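You operate a simulated robot arm through the tools that you are given. There is no shell and no other tool.

The job below is to be done with a simulated robot arm. You get a single attempt, and the scene is never put back.

Task
Clear the stop on the flanging machine and flange the loaded small shell.
Fine: power off, wheel to 160 mm, power on, run it by the pedal, power off; the guard stays shut.

The check looks at the end state, three seconds after you hand in, the way a careful person would. Anything else that was tipped, shoved, dropped, spilled or broken makes it a failure.

Robot
A 7-joint arm with a three-finger gripper, fixed in place. Base frame: the origin is on the floor under the middle of its stand, x ahead of it, y to its left, z up. Lengths are in mm, angles in degrees, forces in N, time in s.
With the tool pointing down near the work surface it reaches from about 100 to 920 mm from the base axis. Its first joint turns from -166.0 to 166.0 degrees. Payload 2.69 kg.
The TCP is the grasp point between the finger pads, 30 mm short of the fingertips. In the tool frame z runs along the fingers and y along their closing line. The gripper opens to 128 mm; its body begins 117 mm behind the TCP.
Orientation is that of the tool frame in the base frame, as [roll, pitch, yaw] about the fixed x, y, z axes, in that order (R = Rz(yaw) Ry(pitch) Rx(roll)). With the fingers straight down and closing along the base's y, the tool's x points along the base's -x, its y along +y and its z along -z.

Tools
- The arm moves only by the tool jog_arm. Its argument "series" is a list of rows, each an object of numbers (a shift or turn left out is 0, a gripper value left out holds the last): "x", "y", "z": the shift along the tool's x, y, z in mm; "rx", "ry", "rz": the turn, a rotation vector about the tool's x, y, z in degrees; "hand": the closure, from 0 (fully open) to 1 (shut). In form: [{"x": .., "y": .., "z": .., "rx": .., "ry": .., "rz": .., "hand": ..}, ...]. A call has 1 to 20 rows; each row shifts and turns the commanded pose from where the row before left it, along the tool's axes as they then stand. Rows are played at 5 a second. More than 50 mm and 8.6 degrees between two rows, or a gripper value outside its range, and nothing of the call is played. A pose out of reach is approached as far as the arm can. The call stops where the force on the tool passes 90 N (or 10 N more than at its start, if that is more) or the arm is blocked; 0.2 s more then pass. The fingers move at their own pace (about 127 mm/s each) and stop on an object; they squeeze with about 27 N. The grip force told is the motor's: it shows also when the fingers shut on nothing. Time passes only in rows, and 0.2 s behind the last, so rows that do not move let the fingers close. The reply holds the time, the measured pose of the TCP, the force on the tool along the base axes, the opening and the grip force, in the units named above and with some noise, with the torque about the TCP (base axes, N m) and any sound that the robot's microphone picked up, and new pictures: "show" is both (left out), scene, wrist or none.
- Cameras (640 x 400 px; columns grow to the right, rows downward): "scene" is fixed at [51.8, 498.9, 1606.7]; the picture's right is [0.07, -1.00, 0.00], its down [-0.67, -0.05, -0.74] and it looks along [0.74, 0.05, -0.67] (base axes); focal length 339 px, centre (320, 200). "wrist" rides on the gripper at [58, 54, -131] in the tool frame; the picture's right is [-0.68, 0.74, 0.00], its down [-0.62, -0.57, -0.55] and it looks along [-0.40, -0.37, 0.84] (tool axes); focal length 234 px, centre (320, 200). There is no depth. A picture from a camera that has moved, and an enlarged one, comes with that camera's place and axes in the base frame and with its lens.
- lift_body(by): moves the trunk up (or, below 0, down) by that many mm; the arm rides with it, the base frame stays. It gives what a move gives, with no picture.
- close_up(camera, box): a new picture of the part [left, top, right, bottom] of that camera's present view, enlarged. It takes no simulated time.
- job_done(): hands the job in; it is judged then, once.

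Places have to be worked out from the pictures, the camera data and where the tool is seen. Open the gripper and draw the arm clear of the work before you hand the job in, unless the task says otherwise.

The tools are called after "Emit:" by a JSON object that holds its "api" and its "payload". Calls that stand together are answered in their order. jog_arm: Moves the arm, as the interface text tells. Its arguments: {"type":"object","properties":{"series":{"type":"array"},"show":{"type":"string","enum":["both","scene","wrist","none"]}},"required":["series"]} The other tools are called the same way: lift_body (by) moves the trunk up or down; close_up (camera, box) takes an enlarged picture of a part of a camera's view; job_done () hands the job in.

At the start:

```text
t: 0.0
tool_pos: [532.0, 288.1, 1334.1]
ee_rot: [-180.0, -0.1, 180.0]
wrist_force: [0.7, 0.1, -0.3]
wrist_torque: [0.02, 0.01, 0.0]
gripper_width: 128.0
gripper_force: 0.1
trunk travel left (down, up): [-150.0, 200.0]
```

scene: 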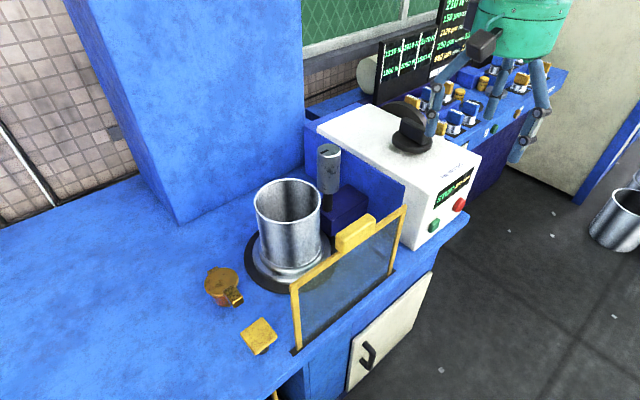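
wrist: 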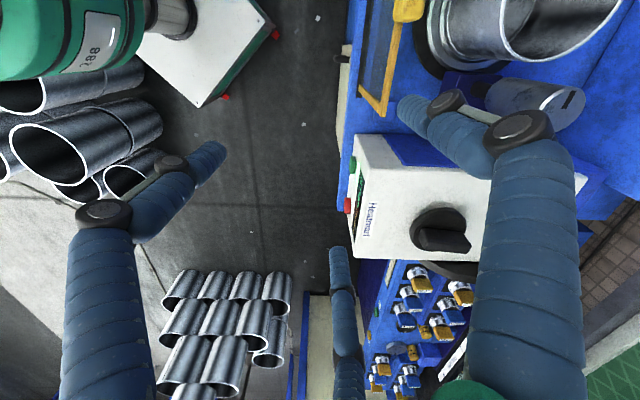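

The scene shows a flanging machine with a loaded shell, a guard, a white control box with a black knob, display, green and red buttons, and a yellow mushroom and a yellow square on the table. I'll take enlarged pictures first to read labels.

Emit:
{"api": "close_up", "payload": {"camera": "scene", "box": [370, 80, 490, 250]}}

Emit:
{"api": "close_up", "payload": {"camera": "scene", "box": [360, 0, 580, 140]}}

Emit:
{"api": "close_up", "payload": {"camera": "scene", "box": [180, 130, 440, 400]}}

Emit:
{"api": "close_up", "payload": {"camera": "wrist", "box": [330, 120, 500, 280]}}

Emit:
{"api": "close_up", "payload": {"camera": "wrist", "box": [330, 240, 500, 400]}}

```text
2.35 times, centred on (430, 165) of scene
camera zoom: at [51.8, 498.9, 1606.7], right [0.07, -1.0, 0.0], down [-0.67, -0.05, -0.74], along [0.74, 0.05, -0.67], focal length 797 px, centre (61, 282)
```

zoom: 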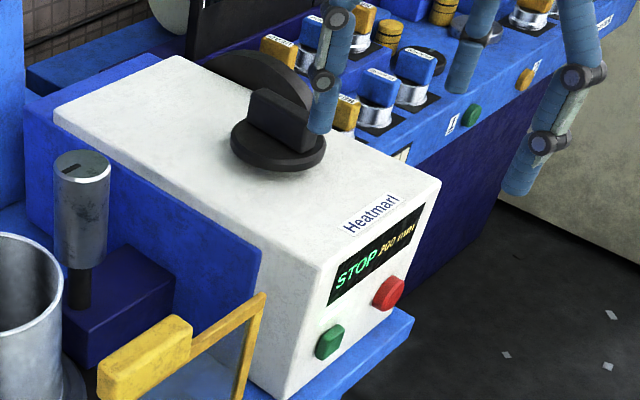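

```text
2.86 times, centred on (470, 70) of scene
camera zoom: at [51.8, 498.9, 1606.7], right [0.07, -1.0, 0.0], down [-0.67, -0.05, -0.74], along [0.74, 0.05, -0.67], focal length 968 px, centre (-109, 571)
```

zoom: 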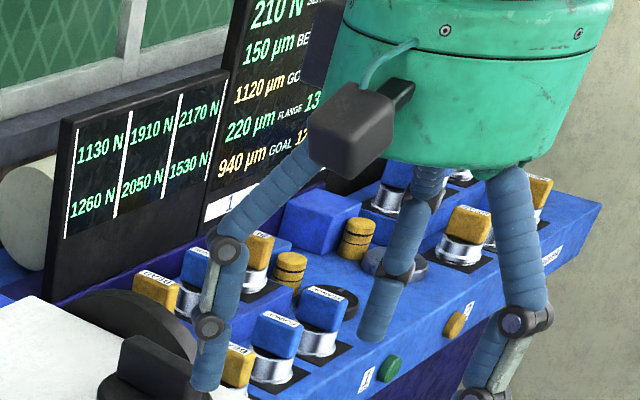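

```text
1.48 times, centred on (310, 265) of scene
camera zoom: at [51.8, 498.9, 1606.7], right [0.07, -1.0, 0.0], down [-0.67, -0.05, -0.74], along [0.74, 0.05, -0.67], focal length 502 px, centre (335, 104)
```

zoom: 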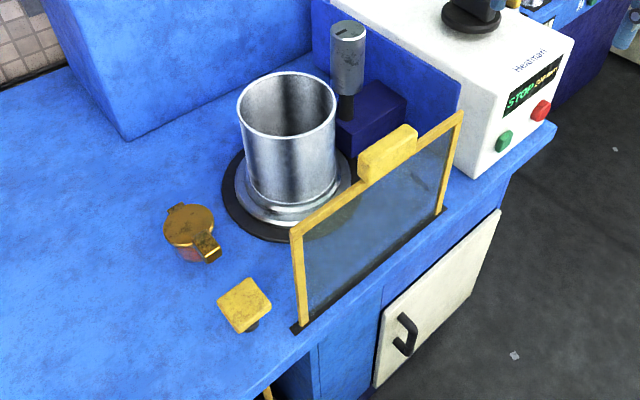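

```text
2.50 times, centred on (415, 200) of wrist
camera zoom: at [474.2, 341.2, 1464.5], right [0.68, 0.74, 0.0], down [0.62, -0.57, 0.55], along [0.4, -0.37, -0.84], focal length 585 px, centre (82, 200)
```

zoom: 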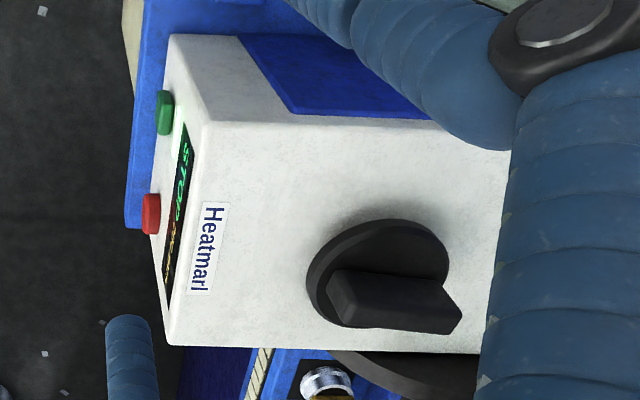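

```text
2.50 times, centred on (415, 320) of wrist
camera zoom: at [474.2, 341.2, 1464.5], right [0.68, 0.74, 0.0], down [0.62, -0.57, 0.55], along [0.4, -0.37, -0.84], focal length 585 px, centre (82, -100)
```

zoom: 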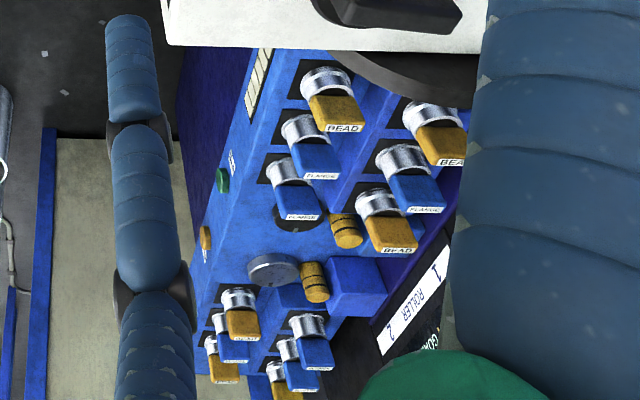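

The display reads "STOP 200 mm"; I triangulate the black knob near (812, 316, 1166), green button near (700, 237, 947), red near (773, 159, 962). I'll move the arm to the right at the same height, turning the wrist camera so it sees the machine's front and the floor for the pedal.

Emit:
{"api": "jog_arm", "payload": {"series": [{"y": -48}, {"y": -48}, {"y": -48}, {"y": -48}, {"y": -48}, {"y": -48}, {"y": -48}, {"rz": -8.5}, {"rz": -8.5}, {"rz": -8.5}, {"rz": -8.5}, {"rz": -8.5}, {"rz": -8.5}, {"rz": -8.5}, {"rz": -8.5}, {"rz": -8.5}, {"rz": -8.5}], "show": "both"}}

```text
t: 3.6
tool_pos: [531.2, -48.7, 1334.4]
ee_rot: [180.0, 0.0, -94.8]
wrist_force: [-0.7, 0.2, 0.1]
wrist_torque: [0.04, -0.01, 0.01]
gripper_width: 128.2
gripper_force: 0.0
trunk travel left (down, up): [-150.0, 200.0]
camera wrist: at [473.9, -102.5, 1464.9], right [-0.68, 0.74, 0.0], down [0.62, 0.57, 0.55], along [0.4, 0.37, -0.84], focal length 234 px, centre (320, 200)
```

scene: 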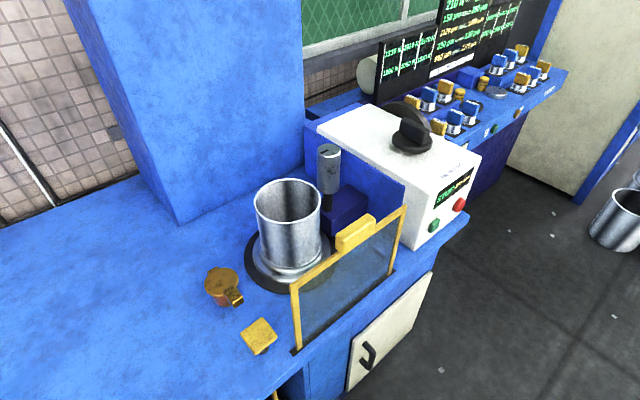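
wrist: 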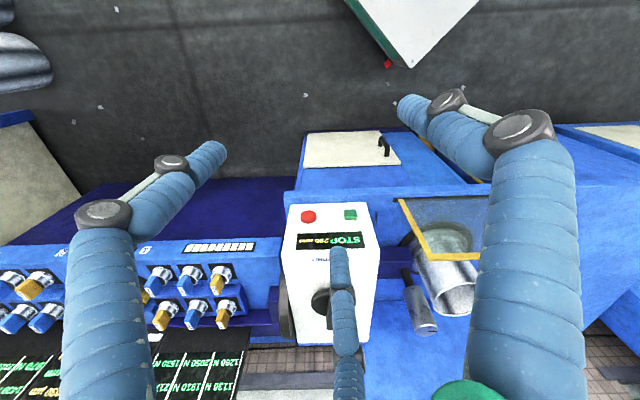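

The front of the box is now visible (image upside down). I'll zoom in on the box, the dark wheel beside it, and the door/cabinet and floor.

Emit:
{"api": "close_up", "payload": {"camera": "wrist", "box": [260, 190, 400, 350]}}

Emit:
{"api": "close_up", "payload": {"camera": "wrist", "box": [290, 90, 490, 250]}}

Emit:
{"api": "close_up", "payload": {"camera": "scene", "box": [370, 80, 480, 170]}}

Emit:
{"api": "close_up", "payload": {"camera": "scene", "box": [180, 240, 320, 400]}}

Emit:
{"api": "close_up", "payload": {"camera": "scene", "box": [370, 0, 560, 140]}}

```text
2.50 times, centred on (330, 270) of wrist
camera zoom: at [473.9, -102.5, 1464.9], right [-0.68, 0.74, 0.0], down [0.62, 0.57, 0.55], along [0.4, 0.37, -0.84], focal length 585 px, centre (295, 25)
```

zoom: 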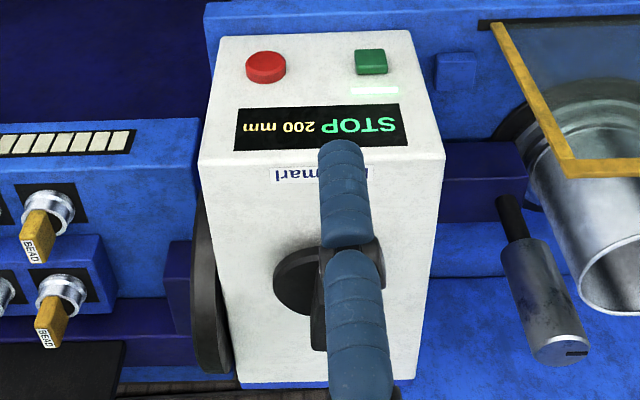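

```text
2.50 times, centred on (390, 170) of wrist
camera zoom: at [473.9, -102.5, 1464.9], right [-0.68, 0.74, 0.0], down [0.62, 0.57, 0.55], along [0.4, 0.37, -0.84], focal length 585 px, centre (145, 275)
```

zoom: 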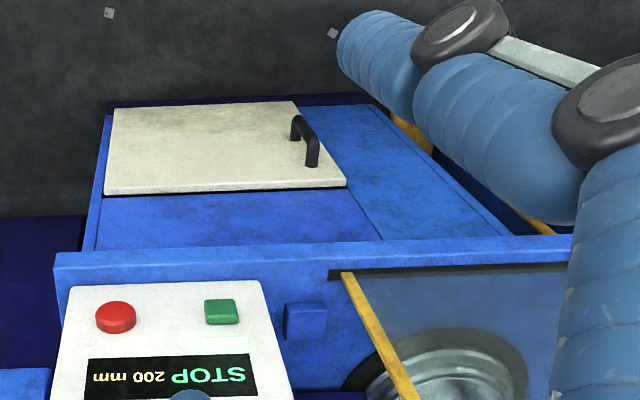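

```text
4.44 times, centred on (425, 125) of scene
camera zoom: at [51.8, 498.9, 1606.7], right [0.07, -1.0, 0.0], down [-0.67, -0.05, -0.74], along [0.74, 0.05, -0.67], focal length 1506 px, centre (-147, 533)
```

zoom: 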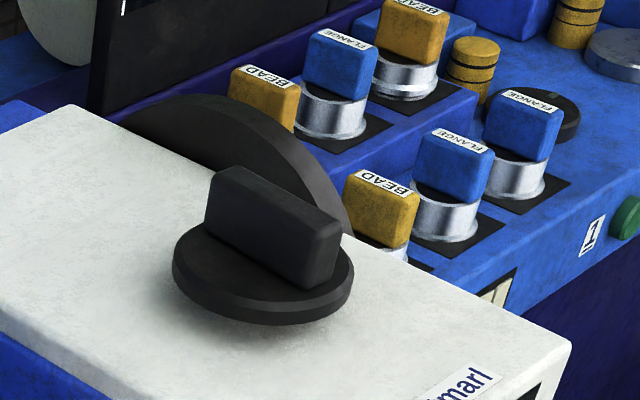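

```text
2.50 times, centred on (250, 320) of scene
camera zoom: at [51.8, 498.9, 1606.7], right [0.07, -1.0, 0.0], down [-0.67, -0.05, -0.74], along [0.74, 0.05, -0.67], focal length 847 px, centre (495, -100)
```

zoom: 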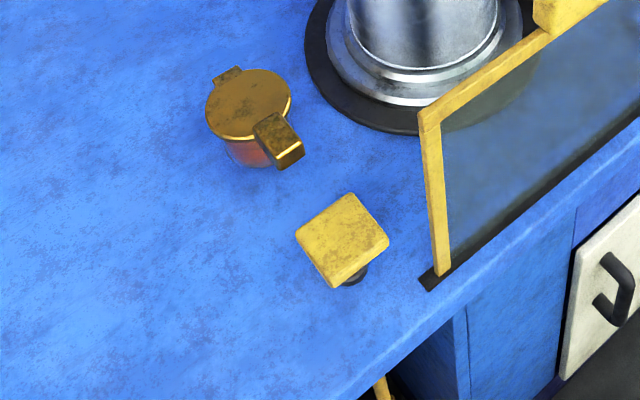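

```text
2.86 times, centred on (465, 70) of scene
camera zoom: at [51.8, 498.9, 1606.7], right [0.07, -1.0, 0.0], down [-0.67, -0.05, -0.74], along [0.74, 0.05, -0.67], focal length 968 px, centre (-94, 571)
```

zoom: 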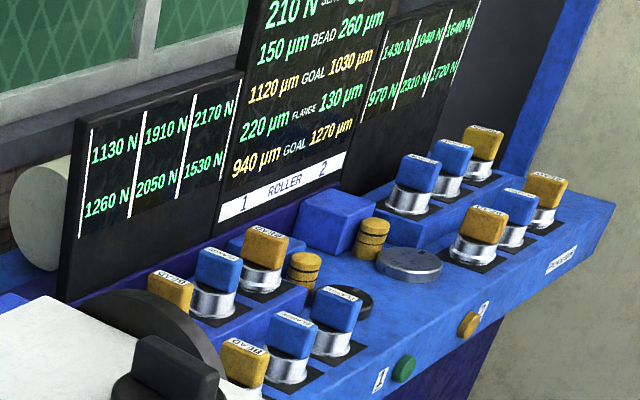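

The box face reads "STOP 200 mm" with red and green buttons, a bar-knob on top and a dark disc on the box's right flank. Next I'll pull the arm back toward the robot and lower it in front of the machine to look under the table for the pedal.

Emit:
{"api": "jog_arm", "payload": {"series": [{"x": -22, "y": 29, "z": 20}, {"x": -22, "y": 29, "z": 20}, {"x": -22, "y": 29, "z": 20}, {"x": -22, "y": 29, "z": 20}, {"x": -22, "y": 29, "z": 20}, {"x": -22, "y": 29, "z": 20}, {"x": -22, "y": 29, "z": 20}, {"x": -22, "y": 29, "z": 20}, {"x": -22, "y": 29, "z": 20}, {"x": -22, "y": 29, "z": 20}, {"rx": 5, "ry": -5.5}, {"rx": 5, "ry": -5.5}], "show": "both"}}

```text
t: 6.2
tool_pos: [262.2, 194.0, 1134.0]
ee_rot: [-169.8, 11.0, -94.1]
wrist_force: [-0.5, -0.2, -0.6]
wrist_torque: [0.01, 0.01, -0.01]
gripper_width: 127.9
gripper_force: 0.0
trunk travel left (down, up): [-150.0, 200.0]
camera wrist: at [181.3, 121.0, 1240.0], right [-0.67, 0.74, 0.0], down [0.49, 0.45, 0.75], along [0.55, 0.5, -0.67], focal length 234 px, centre (320, 200)
```

scene: 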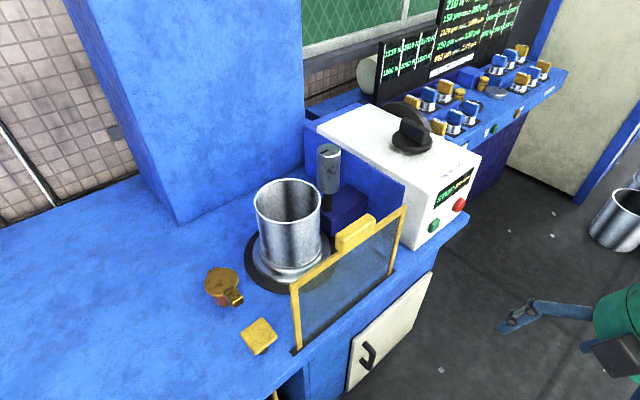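
wrist: 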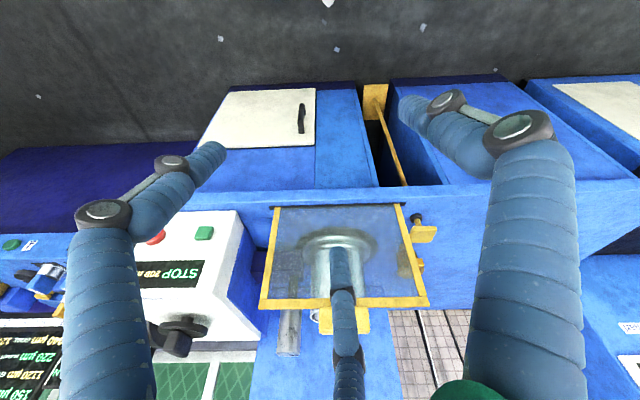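

I can see a yellow pedal and rod in the gap between the cabinets. Let me zoom in on it and on the yellow parts left of the guard.

Emit:
{"api": "close_up", "payload": {"camera": "wrist", "box": [320, 60, 460, 200]}}

Emit:
{"api": "close_up", "payload": {"camera": "wrist", "box": [250, 180, 450, 330]}}

Emit:
{"api": "close_up", "payload": {"camera": "wrist", "box": [100, 200, 280, 360]}}

```text
2.86 times, centred on (390, 130) of wrist
camera zoom: at [181.3, 121.0, 1240.0], right [-0.67, 0.74, 0.0], down [0.49, 0.45, 0.75], along [0.55, 0.5, -0.67], focal length 669 px, centre (120, 400)
```

zoom: 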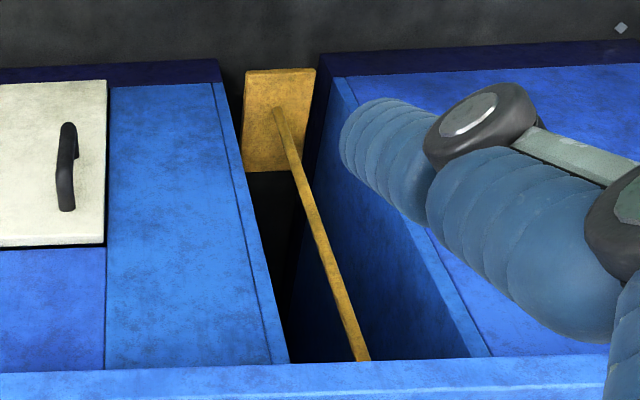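

```text
2.67 times, centred on (350, 255) of wrist
camera zoom: at [181.3, 121.0, 1240.0], right [-0.67, 0.74, 0.0], down [0.49, 0.45, 0.75], along [0.55, 0.5, -0.67], focal length 624 px, centre (240, 53)
```

zoom: 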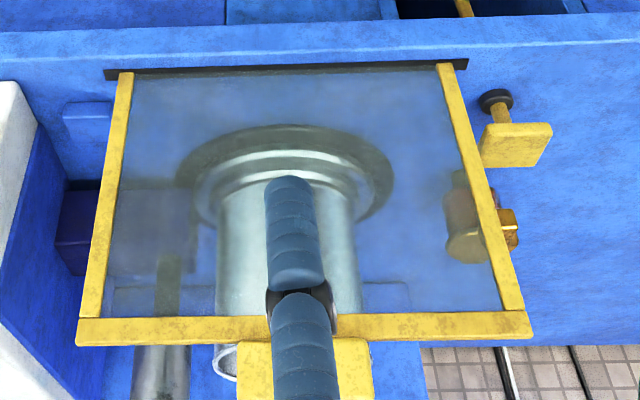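

```text
2.50 times, centred on (190, 280) of wrist
camera zoom: at [181.3, 121.0, 1240.0], right [-0.67, 0.74, 0.0], down [0.49, 0.45, 0.75], along [0.55, 0.5, -0.67], focal length 585 px, centre (645, 0)
```

zoom: 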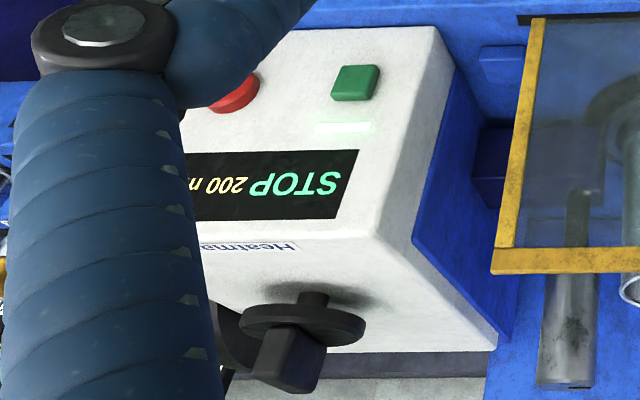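

The foot pedal sits on the floor at about u=-215 and its yellow rod rises to the table right under the yellow plate, so the plate looks like the pedal's hand-press top. Now I'll go above the right of the box to look at the side wheel and the top knob.

Emit:
{"api": "jog_arm", "payload": {"series": [{"rx": -5, "ry": 5.5}, {"rx": -5, "ry": 5.5}, {"x": 6, "y": -44.5, "z": -18.2}, {"x": 6, "y": -44.5, "z": -18.2}, {"x": 6, "y": -44.5, "z": -18.2}, {"x": 6, "y": -44.5, "z": -18.2}, {"x": 6, "y": -44.5, "z": -18.2}, {"x": 6, "y": -44.5, "z": -18.2}, {"x": 6, "y": -44.5, "z": -18.2}, {"x": 6, "y": -44.5, "z": -18.2}, {"x": 6, "y": -44.5, "z": -18.2}, {"x": 6, "y": -44.5, "z": -18.2}, {"x": 6, "y": -44.5, "z": -18.2}, {"rz": -7.5}, {"rz": -7.5}, {"rz": -7.5}, {"rz": -7.5}, {"rz": -7.5}, {"rz": -7.5}], "show": "both"}}

```text
t: 10.2
tool_pos: [743.4, 87.0, 1334.1]
ee_rot: [-179.9, 0.0, -49.9]
wrist_force: [0.0, -0.4, 0.2]
wrist_torque: [0.03, -0.01, -0.05]
gripper_width: 127.9
gripper_force: 0.0
trunk travel left (down, up): [-150.0, 200.0]
camera wrist: at [741.5, 8.0, 1464.9], right [-1.0, 0.04, 0.0], down [0.04, 0.84, 0.55], along [0.02, 0.55, -0.84], focal length 234 px, centre (320, 200)
```

scene: 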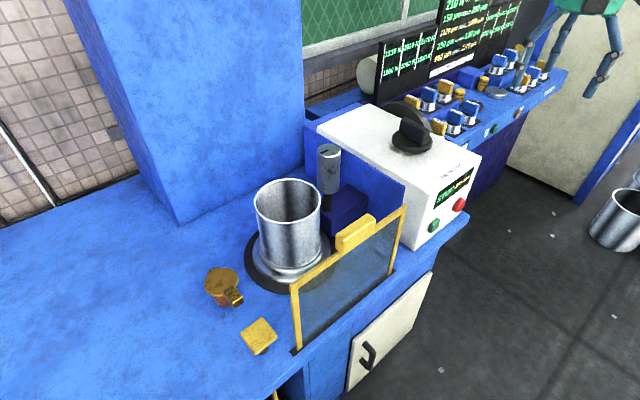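
wrist: 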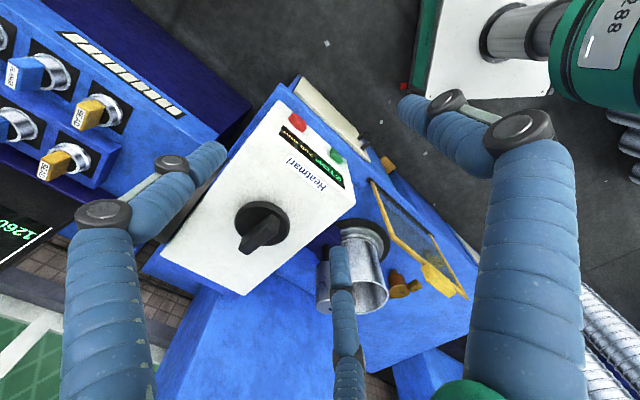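

The finger hides the flank of the box; zooming to check the knob and the space beside it.

Emit:
{"api": "close_up", "payload": {"camera": "wrist", "box": [140, 90, 380, 300]}}

Emit:
{"api": "close_up", "payload": {"camera": "wrist", "box": [300, 140, 480, 320]}}

```text
1.90 times, centred on (260, 195) of wrist
camera zoom: at [741.5, 8.0, 1464.9], right [-1.0, 0.04, 0.0], down [0.04, 0.84, 0.55], along [0.02, 0.55, -0.84], focal length 446 px, centre (434, 210)
```

zoom: 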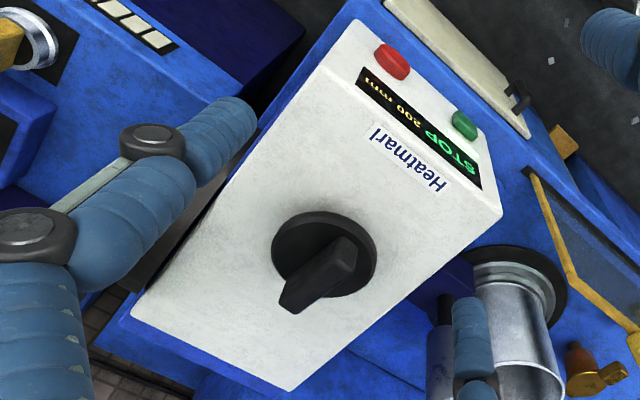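

```text
2.22 times, centred on (390, 230) of wrist
camera zoom: at [741.5, 8.0, 1464.9], right [-1.0, 0.04, 0.0], down [0.04, 0.84, 0.55], along [0.02, 0.55, -0.84], focal length 520 px, centre (164, 133)
```

zoom: 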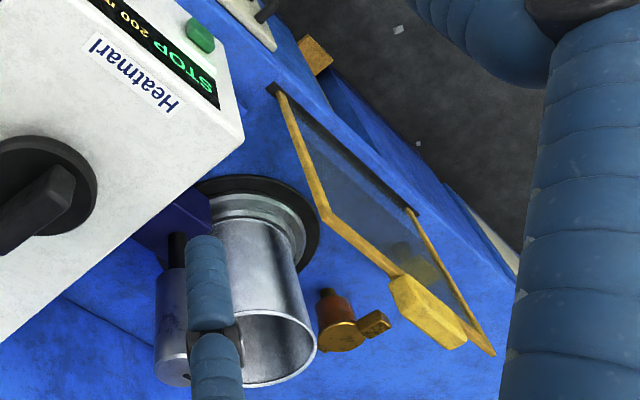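

The flank is hidden by the finger, so I shift the hand 100 mm further right along the machine and turn it back 25° to view the side wheel.

Emit:
{"api": "jog_arm", "payload": {"series": [{"x": 40}, {"x": 40}, {"x": 40}, {"rz": 8}, {"rz": 8}, {"rz": 8}], "show": "wrist"}}

```text
t: 11.6
tool_pos: [821.3, -4.5, 1334.5]
ee_rot: [-180.0, 0.0, -74.0]
wrist_force: [0.6, -0.8, -0.2]
wrist_torque: [0.02, 0.01, 0.01]
gripper_width: 127.9
gripper_force: 0.0
trunk travel left (down, up): [-150.0, 200.0]
camera wrist: at [786.8, -75.6, 1464.8], right [-0.89, 0.45, 0.0], down [0.38, 0.75, 0.55], along [0.25, 0.49, -0.84], focal length 234 px, centre (320, 200)
```

wrist: 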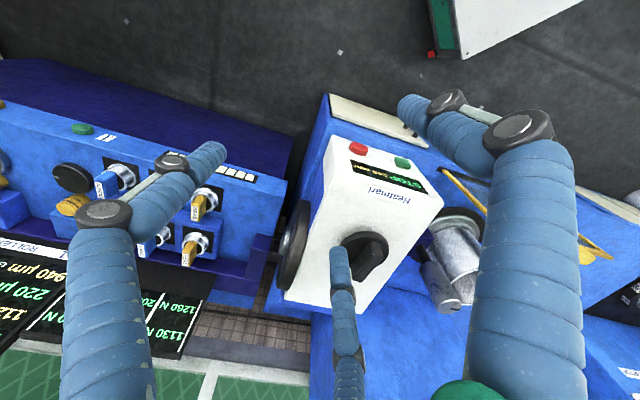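

Emit:
{"api": "close_up", "payload": {"camera": "wrist", "box": [230, 130, 400, 310]}}

Emit:
{"api": "close_up", "payload": {"camera": "wrist", "box": [240, 190, 340, 300]}}

```text
2.22 times, centred on (315, 220) of wrist
camera zoom: at [786.8, -75.6, 1464.8], right [-0.89, 0.45, 0.0], down [0.38, 0.75, 0.55], along [0.25, 0.49, -0.84], focal length 520 px, centre (331, 156)
```

zoom: 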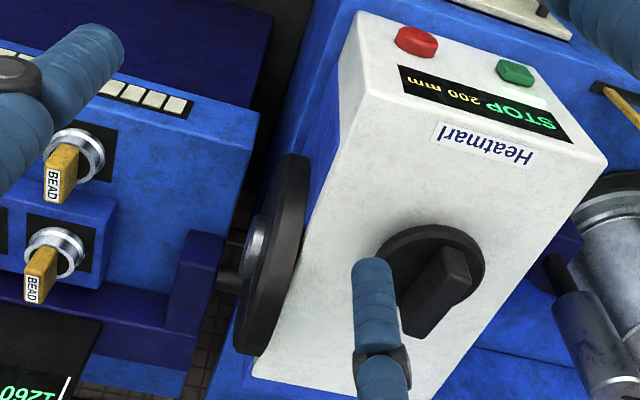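

```text
3.64 times, centred on (290, 245) of wrist
camera zoom: at [786.8, -75.6, 1464.8], right [-0.89, 0.45, 0.0], down [0.38, 0.75, 0.55], along [0.25, 0.49, -0.84], focal length 852 px, centre (429, 36)
```

zoom: 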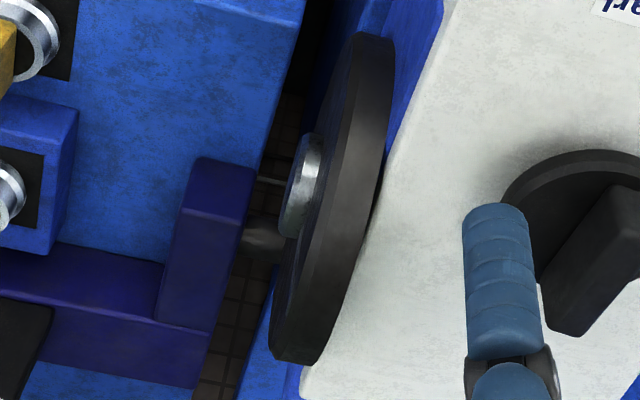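

Re-triangulating with the wider baseline: red ≈ (798, 144, 940), green ≈ (714, 229, 933), knob disc centre ≈ (867, 297, 1109), so the box front faces the base at about 45°; the big side disc is well behind and belongs to the other console. I'll close the hand in free air to see its closed shape before pressing the red button.

Emit:
{"api": "jog_arm", "payload": {"series": [{"hand": 1}, {}, {}, {}, {}], "show": "both"}}

```text
t: 12.8
tool_pos: [821.4, -4.7, 1334.8]
ee_rot: [-180.0, 0.0, -74.1]
wrist_force: [0.9, -0.2, 0.4]
wrist_torque: [0.02, 0.01, 0.01]
gripper_width: 2.6
gripper_force: 27.5
trunk travel left (down, up): [-150.0, 200.0]
camera wrist: at [786.8, -75.6, 1464.9], right [-0.89, 0.45, 0.0], down [0.37, 0.75, 0.55], along [0.25, 0.49, -0.84], focal length 234 px, centre (320, 200)
```

scene: 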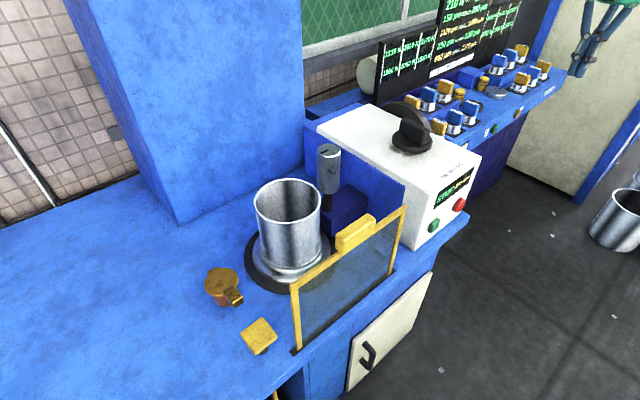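
wrist: 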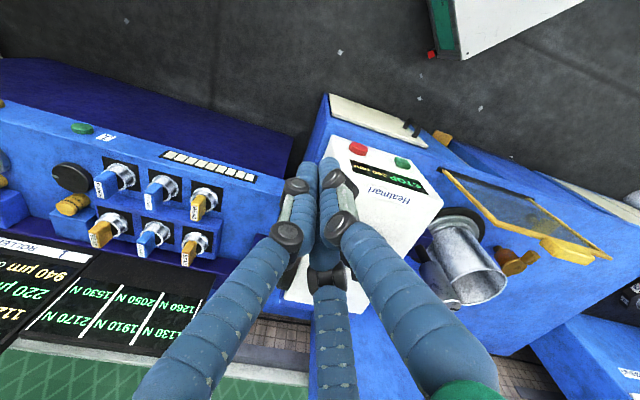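

Closed, the three fingertips meet on the tool axis, good for pressing. I'll back off in front of the box and start turning the wrist about its axis so the camera will end up above the hand when it points forward.

Emit:
{"api": "jog_arm", "payload": {"series": [{"x": -8.8, "y": 33.9, "z": 26.8}, {"x": -8.8, "y": 33.9, "z": 26.8}, {"x": -8.8, "y": 33.9, "z": 26.8}, {"x": -8.8, "y": 33.9, "z": 26.8}, {"x": -8.8, "y": 33.9, "z": 26.8}, {"rz": 8.25}, {"rz": 8.25}, {"rz": 8.25}, {"rz": 8.25}, {"rz": 8.25}, {"rz": 8.25}, {"rz": 8.25}, {"rz": 8.25}, {"rz": 8.25}, {"rz": 8.25}, {"rz": 8.25}, {"rz": 8.25}], "show": "none"}}

Emit:
{"api": "jog_arm", "payload": {"series": [{"rz": 8.25}, {"rz": 8.25}, {"rz": 8.25}, {"rz": 8.25}, {"rz": 8.25}, {"rz": 8.25}, {"rz": 8.25}, {"rz": 8.25}, {"rz": 8.25}, {"rz": 8.25}, {"rz": 8.25}, {"rz": 8.25}], "show": "both"}}

```text
t: 16.4
tool_pos: [645.4, -9.3, 1200.5]
ee_rot: [180.0, 0.0, -173.2]
wrist_force: [0.4, 0.0, -1.0]
wrist_torque: [0.01, -0.02, 0.01]
gripper_width: 2.3
gripper_force: 27.1
trunk travel left (down, up): [-150.0, 200.0]
```

```text
t: 19.0
tool_pos: [645.3, -9.5, 1200.3]
ee_rot: [180.0, 0.0, 88.0]
wrist_force: [-0.3, -0.8, -0.5]
wrist_torque: [0.01, 0.01, -0.01]
gripper_width: 2.0
gripper_force: 26.9
trunk travel left (down, up): [-150.0, 200.0]
camera wrist: at [702.7, 47.3, 1330.6], right [0.71, -0.7, 0.0], down [-0.59, -0.59, 0.55], along [-0.39, -0.39, -0.84], focal length 234 px, centre (320, 200)
```

scene: 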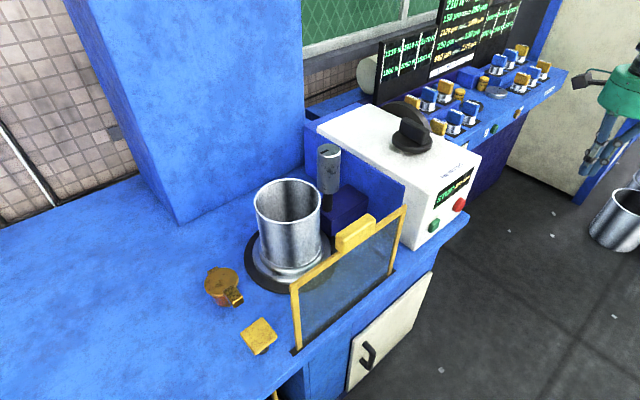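
wrist: 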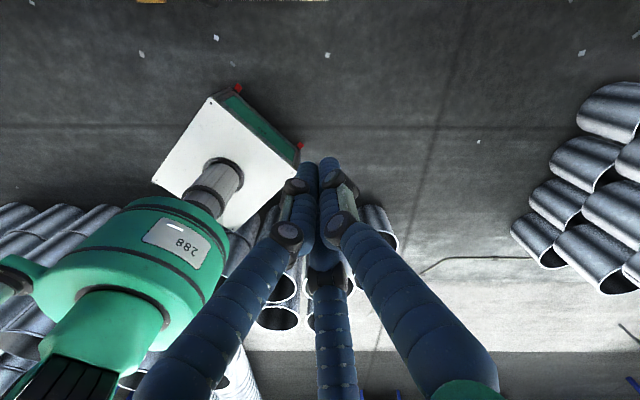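

Camera is now on the machine side. Tilting the hand forward 75° so the fingers point at the box front.

Emit:
{"api": "jog_arm", "payload": {"series": [{"rx": -5.68, "ry": 6.09}, {"rx": -5.68, "ry": 6.09}, {"rx": -5.68, "ry": 6.09}, {"rx": -5.68, "ry": 6.09}, {"rx": -5.68, "ry": 6.09}, {"rx": -5.68, "ry": 6.09}, {"rx": -5.68, "ry": 6.09}, {"rx": -5.68, "ry": 6.09}, {"rx": -5.68, "ry": 6.09}], "show": "both"}}

```text
t: 21.0
tool_pos: [646.0, -10.6, 1200.4]
ee_rot: [111.2, -45.0, 119.6]
wrist_force: [-0.2, 0.1, -0.1]
wrist_torque: [-0.03, 0.03, -0.01]
gripper_width: 2.4
gripper_force: 27.2
trunk travel left (down, up): [-150.0, 200.0]
camera wrist: at [570.9, -83.7, 1310.6], right [0.71, -0.71, 0.01], down [-0.52, -0.53, -0.67], along [0.48, 0.47, -0.75], focal length 234 px, centre (320, 200)
```

scene: 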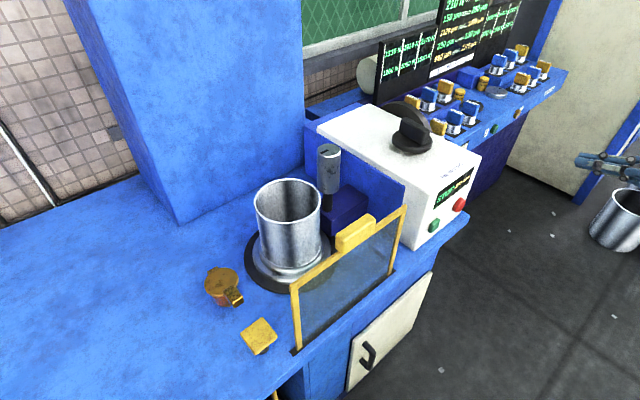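
wrist: 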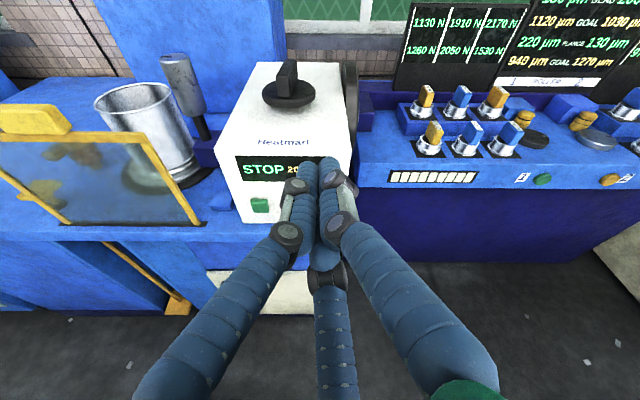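

The view is now upright, showing "STOP 20…", the green button and, hidden behind the fingertips, the red one directly ahead. I move down and forward to a standoff about 35 mm in front of the red button.

Emit:
{"api": "jog_arm", "payload": {"series": [{"x": -21.3, "y": -20.1, "z": 30.1}, {"x": -21.3, "y": -20.1, "z": 30.1}, {"x": -21.3, "y": -20.1, "z": 30.1}, {"x": -21.3, "y": -20.1, "z": 30.1}, {"x": -21.3, "y": -20.1, "z": 30.1}, {"x": -21.3, "y": -20.1, "z": 30.1}, {"x": -21.3, "y": -20.1, "z": 30.1}], "show": "both"}}

Emit:
{"api": "close_up", "payload": {"camera": "wrist", "box": [220, 60, 420, 260]}}

Emit:
{"api": "close_up", "payload": {"camera": "scene", "box": [400, 140, 560, 260]}}

```text
t: 22.6
tool_pos: [752.1, 98.3, 946.3]
ee_rot: [111.3, -44.9, 119.4]
wrist_force: [0.2, 0.0, 0.6]
wrist_torque: [-0.01, 0.02, -0.04]
gripper_width: 2.2
gripper_force: 26.5
trunk travel left (down, up): [-150.0, 200.0]
camera wrist: at [677.2, 24.5, 1056.8], right [0.71, -0.71, 0.01], down [-0.52, -0.53, -0.67], along [0.47, 0.47, -0.75], focal length 234 px, centre (320, 200)
```

scene: 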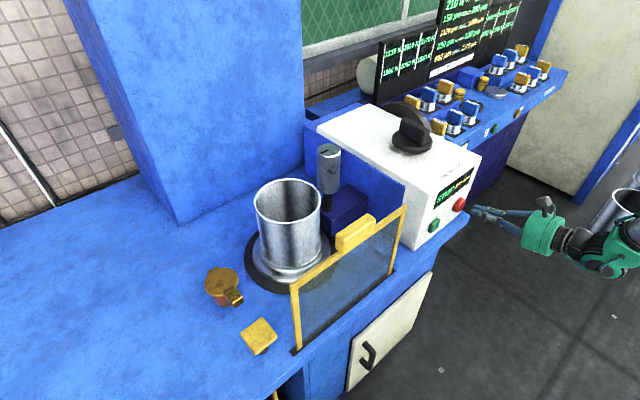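
wrist: 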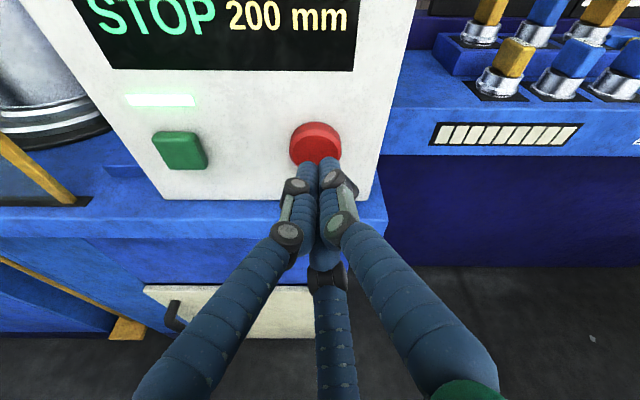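

```text
2.00 times, centred on (320, 160) of wrist
camera zoom: at [677.2, 24.5, 1056.8], right [0.71, -0.71, 0.01], down [-0.52, -0.53, -0.67], along [0.47, 0.47, -0.75], focal length 468 px, centre (320, 280)
```

zoom: 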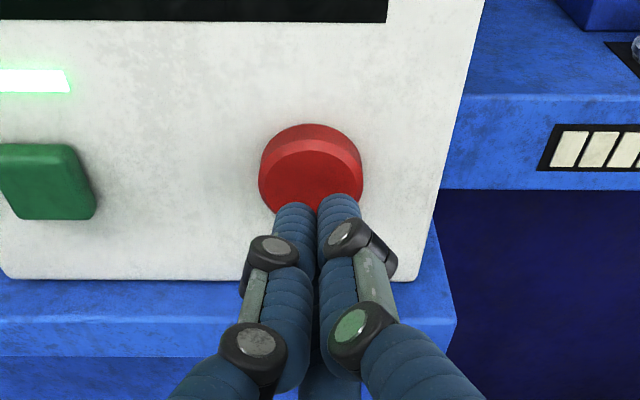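

```text
3.33 times, centred on (480, 200) of scene
camera zoom: at [51.8, 498.9, 1606.7], right [0.07, -1.0, 0.0], down [-0.67, -0.05, -0.74], along [0.74, 0.05, -0.67], focal length 1130 px, centre (-213, 200)
```

zoom: 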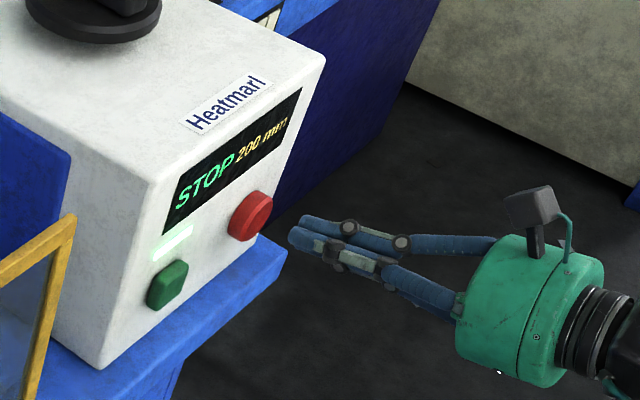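

The red button is just ahead and slightly left of the fingertips (tips ≈ d 630, button face ≈ d 666, same height). I advance horizontally 28 mm in small steps and check the force.

Emit:
{"api": "jog_arm", "payload": {"series": [{"x": 3.0, "y": -1.3, "z": 4.8}, {"x": 0.95, "y": 0.89, "z": 4.83}, {"x": 0.95, "y": 0.89, "z": 4.83}, {"x": 0.95, "y": 0.89, "z": 4.83}, {"x": 0.95, "y": 0.89, "z": 4.83}, {"x": 0.57, "y": 0.53, "z": 2.9}], "show": "wrist"}}

Emit:
{"api": "close_up", "payload": {"camera": "scene", "box": [400, 140, 520, 230]}}

```text
t: 24.0
tool_pos: [769.7, 119.8, 945.9]
ee_rot: [111.6, -45.0, 119.4]
wrist_force: [-0.5, 0.2, 0.3]
wrist_torque: [-0.01, 0.03, 0.02]
gripper_width: 2.2
gripper_force: 26.9
trunk travel left (down, up): [-150.0, 200.0]
camera wrist: at [694.4, 45.6, 1057.3], right [0.71, -0.71, 0.01], down [-0.52, -0.53, -0.66], along [0.47, 0.47, -0.75], focal length 234 px, centre (320, 200)
```

wrist: 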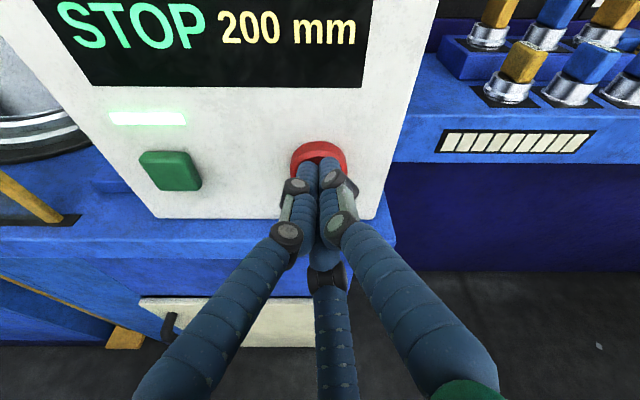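

```text
4.44 times, centred on (460, 185) of scene
camera zoom: at [51.8, 498.9, 1606.7], right [0.07, -1.0, 0.0], down [-0.67, -0.05, -0.74], along [0.74, 0.05, -0.67], focal length 1506 px, centre (-302, 267)
```

zoom: 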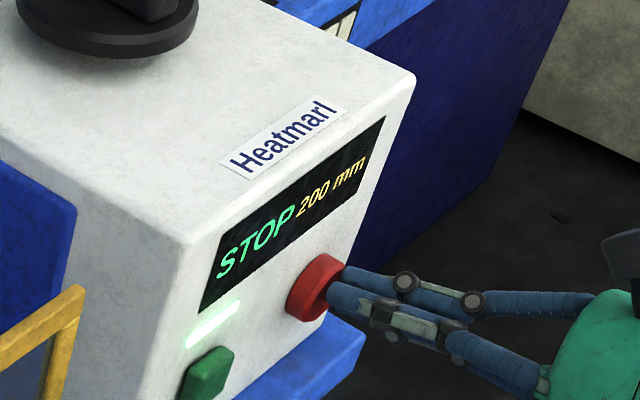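

The tips are nearly touching the red button; no force yet. I keep advancing in small steps.

Emit:
{"api": "jog_arm", "payload": {"series": [{"x": 0.57, "y": 0.53, "z": 2.9}, {"x": 0.57, "y": 0.53, "z": 2.9}, {"x": 0.57, "y": 0.53, "z": 2.9}], "show": "wrist"}}

```text
t: 24.8
tool_pos: [774.2, 126.0, 947.7]
ee_rot: [111.6, -45.0, 119.3]
wrist_force: [-7.5, -9.3, -0.4]
wrist_torque: [0.04, -0.03, -0.02]
gripper_width: 5.6
gripper_force: 31.4
trunk travel left (down, up): [-150.0, 200.0]
heard: click
camera wrist: at [700.0, 51.3, 1057.4], right [0.71, -0.71, 0.01], down [-0.52, -0.53, -0.66], along [0.47, 0.47, -0.75], focal length 234 px, centre (320, 200)
```

wrist: 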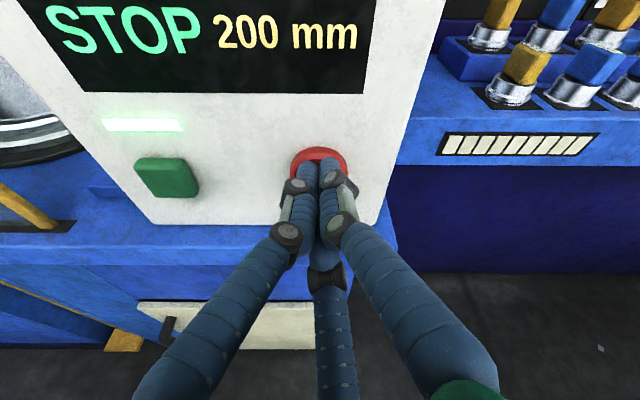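

A click was heard with ~12 N. I retract 30 mm and check whether the lamp and display changed.

Emit:
{"api": "jog_arm", "payload": {"series": [{"x": -1.9, "y": -1.77, "z": -9.66}, {"x": -1.9, "y": -1.77, "z": -9.66}, {"x": -1.9, "y": -1.77, "z": -9.66}, {}, {}], "show": "both"}}

Emit:
{"api": "close_up", "payload": {"camera": "scene", "box": [400, 140, 520, 230]}}

```text
t: 26.0
tool_pos: [753.5, 104.2, 948.7]
ee_rot: [111.4, -44.8, 119.4]
wrist_force: [0.1, -0.2, 0.3]
wrist_torque: [-0.01, 0.0, 0.0]
gripper_width: 2.1
gripper_force: 31.6
trunk travel left (down, up): [-150.0, 200.0]
camera wrist: at [679.1, 30.6, 1058.0], right [0.71, -0.71, 0.01], down [-0.52, -0.53, -0.67], along [0.47, 0.47, -0.75], focal length 234 px, centre (320, 200)
```

scene: 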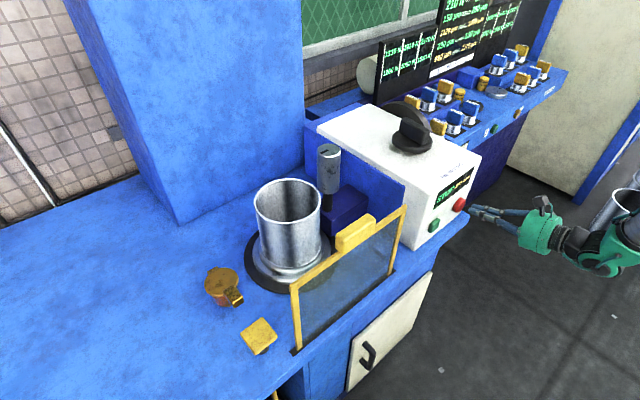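
wrist: 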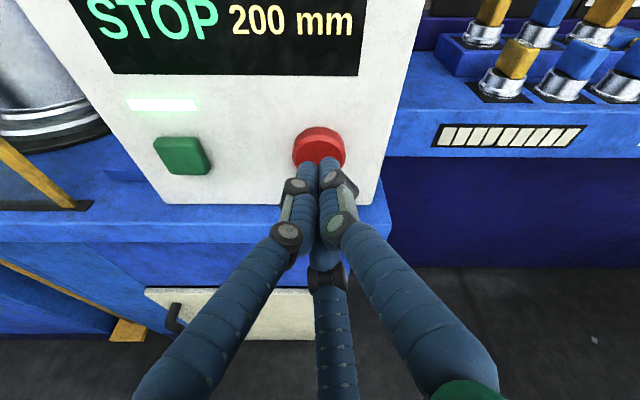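

```text
4.44 times, centred on (460, 185) of scene
camera zoom: at [51.8, 498.9, 1606.7], right [0.07, -1.0, 0.0], down [-0.67, -0.05, -0.74], along [0.74, 0.05, -0.67], focal length 1506 px, centre (-302, 267)
```

zoom: 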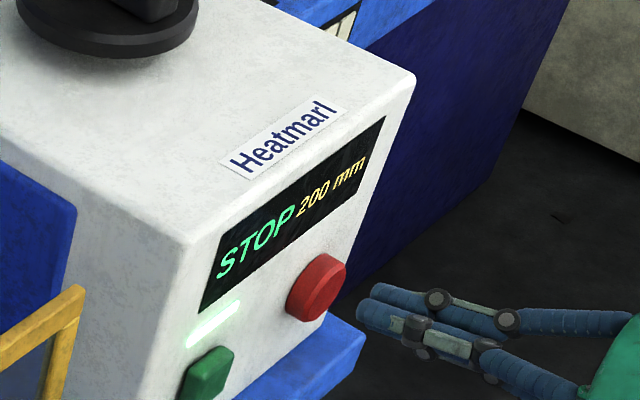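

The lamp and display are unchanged despite the click, so possibly the press wasn't deep enough. I press red again, a bit deeper, and hold for a moment.

Emit:
{"api": "jog_arm", "payload": {"series": [{"x": 1.9, "y": 1.77, "z": 9.66}, {"x": 1.9, "y": 1.77, "z": 9.66}, {"x": 1.9, "y": 1.77, "z": 9.66}, {"x": 0.57, "y": 0.53, "z": 2.9}, {"x": 0.57, "y": 0.53, "z": 2.9}, {"x": 0.57, "y": 0.53, "z": 2.9}, {}, {}], "show": "wrist"}}

Emit:
{"api": "close_up", "payload": {"camera": "scene", "box": [400, 140, 520, 230]}}

```text
t: 27.8
tool_pos: [779.5, 130.6, 946.6]
ee_rot: [111.6, -44.9, 119.3]
wrist_force: [-38.6, -35.9, -3.7]
wrist_torque: [0.07, -0.02, 0.14]
gripper_width: 5.9
gripper_force: 31.4
trunk travel left (down, up): [-150.0, 200.0]
heard: click
camera wrist: at [704.9, 56.6, 1057.6], right [0.71, -0.71, 0.01], down [-0.53, -0.53, -0.66], along [0.47, 0.47, -0.75], focal length 234 px, centre (320, 200)
```

wrist: 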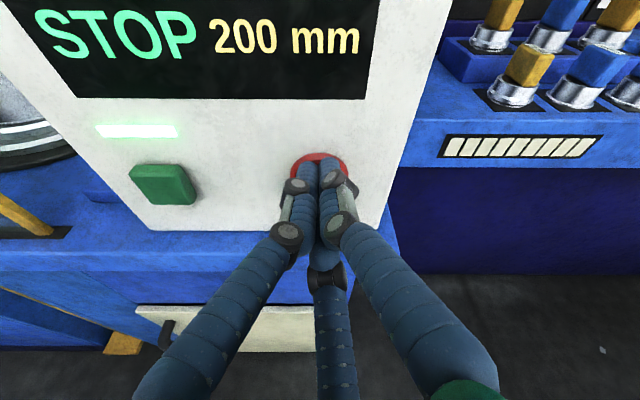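

```text
4.44 times, centred on (460, 185) of scene
camera zoom: at [51.8, 498.9, 1606.7], right [0.07, -1.0, 0.0], down [-0.67, -0.05, -0.74], along [0.74, 0.05, -0.67], focal length 1506 px, centre (-302, 267)
```

zoom: 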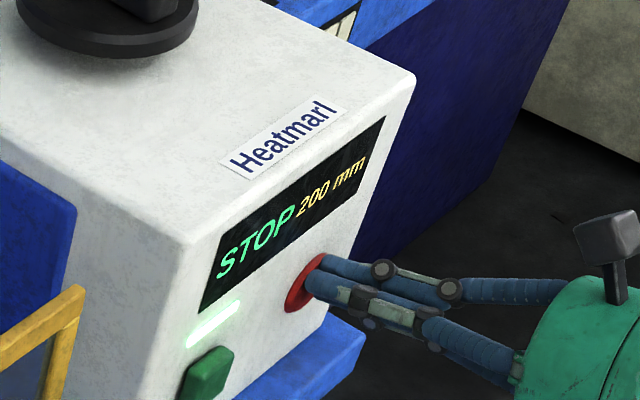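

The red button bottoms out with a click but nothing on the display changes while held. I release it, wait, and look again.

Emit:
{"api": "jog_arm", "payload": {"series": [{"x": -1.9, "y": -1.77, "z": -9.66}, {"x": -1.9, "y": -1.77, "z": -9.66}, {"x": -1.9, "y": -1.77, "z": -9.66}, {"x": -1.9, "y": -1.77, "z": -9.66}, {"x": -1.9, "y": -1.77, "z": -9.66}, {"x": -1.9, "y": -1.77, "z": -9.66}, {}, {}, {}, {}, {}], "show": "both"}}

Emit:
{"api": "close_up", "payload": {"camera": "wrist", "box": [60, 0, 400, 220]}}

Emit:
{"api": "close_up", "payload": {"camera": "scene", "box": [370, 80, 490, 250]}}

```text
t: 30.2
tool_pos: [739.7, 90.3, 947.1]
ee_rot: [111.5, -44.9, 119.4]
wrist_force: [0.6, -0.2, 0.2]
wrist_torque: [-0.02, 0.02, 0.0]
gripper_width: 2.0
gripper_force: 31.2
trunk travel left (down, up): [-150.0, 200.0]
camera wrist: at [664.0, 15.7, 1057.4], right [0.71, -0.71, 0.01], down [-0.52, -0.53, -0.66], along [0.47, 0.47, -0.75], focal length 234 px, centre (320, 200)
```

scene: 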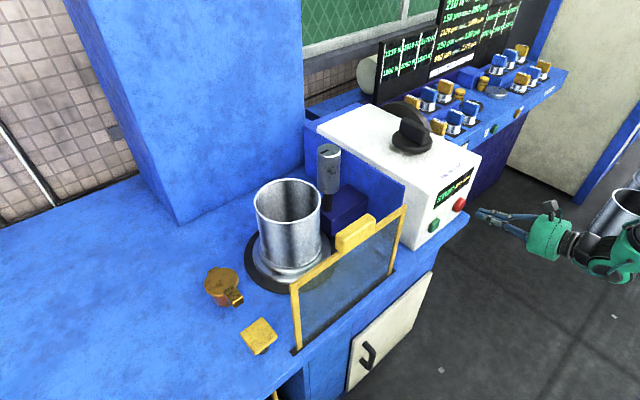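
wrist: 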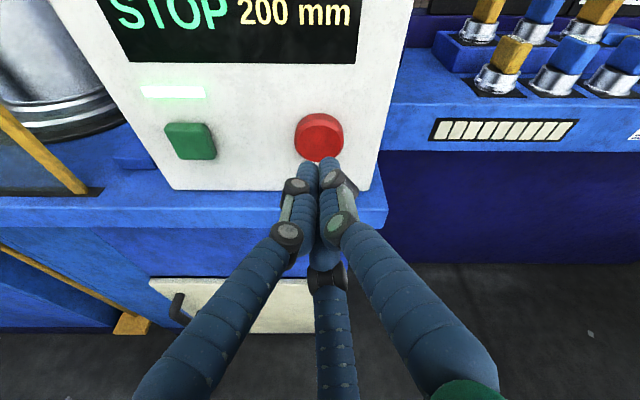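

```text
1.82 times, centred on (230, 110) of wrist
camera zoom: at [664.0, 15.7, 1057.4], right [0.71, -0.71, 0.01], down [-0.52, -0.53, -0.66], along [0.47, 0.47, -0.75], focal length 426 px, centre (484, 364)
```

zoom: 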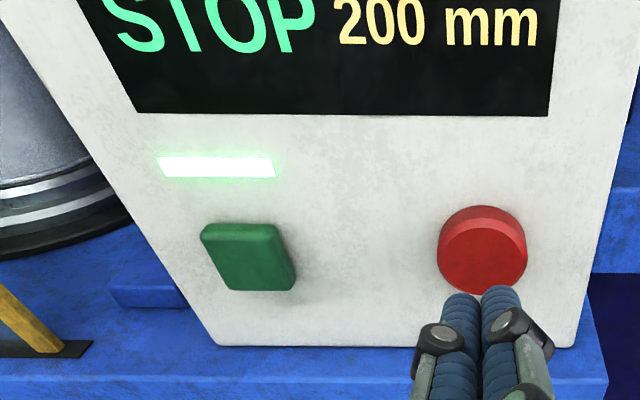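

```text
2.35 times, centred on (430, 165) of scene
camera zoom: at [51.8, 498.9, 1606.7], right [0.07, -1.0, 0.0], down [-0.67, -0.05, -0.74], along [0.74, 0.05, -0.67], focal length 797 px, centre (61, 282)
```

zoom: 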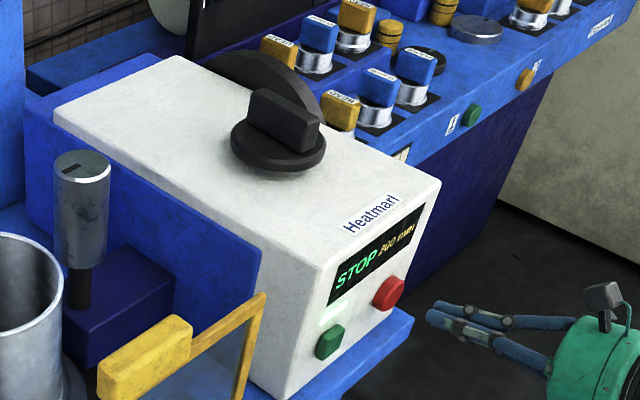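

Red only clicks; the lamp directly above the green button suggests green is the push-push power button and red just a stop. I move left 121 mm to line the fingertips up with the green button.

Emit:
{"api": "jog_arm", "payload": {"series": [{"x": 27.7, "y": -29.7}, {"x": 27.7, "y": -29.7}, {"x": 27.7, "y": -29.7}], "show": "both"}}

Emit:
{"api": "close_up", "payload": {"camera": "wrist", "box": [220, 0, 480, 220]}}

```text
t: 31.0
tool_pos: [653.0, 175.1, 947.0]
ee_rot: [111.5, -45.0, 119.5]
wrist_force: [0.7, 0.0, -0.1]
wrist_torque: [-0.01, 0.03, 0.04]
gripper_width: 2.1
gripper_force: 31.3
trunk travel left (down, up): [-150.0, 200.0]
camera wrist: at [578.6, 101.4, 1056.6], right [0.71, -0.71, 0.01], down [-0.52, -0.53, -0.67], along [0.47, 0.47, -0.75], focal length 234 px, centre (320, 200)
```

scene: 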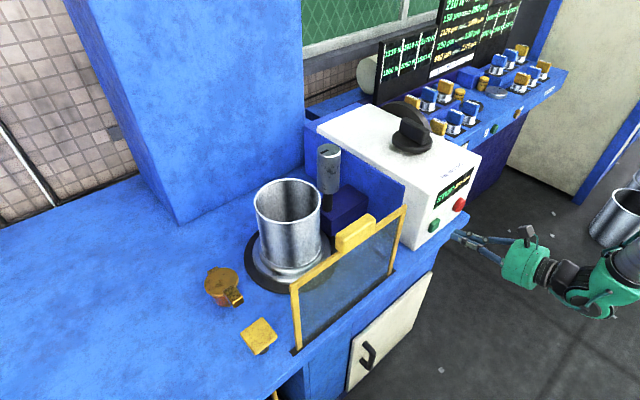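
wrist: 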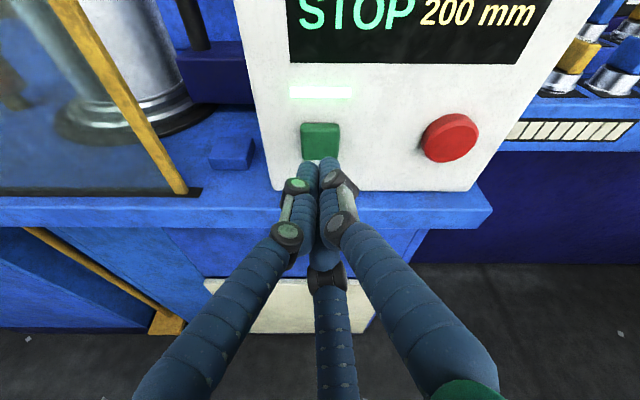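

```text
1.82 times, centred on (350, 110) of wrist
camera zoom: at [578.6, 101.4, 1056.6], right [0.71, -0.71, 0.01], down [-0.52, -0.53, -0.67], along [0.47, 0.47, -0.75], focal length 426 px, centre (266, 364)
```

zoom: 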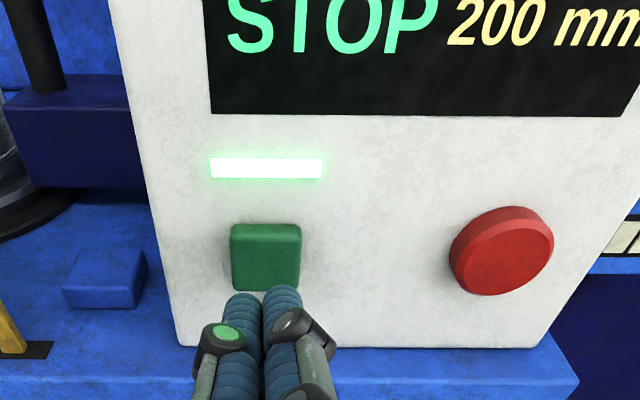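

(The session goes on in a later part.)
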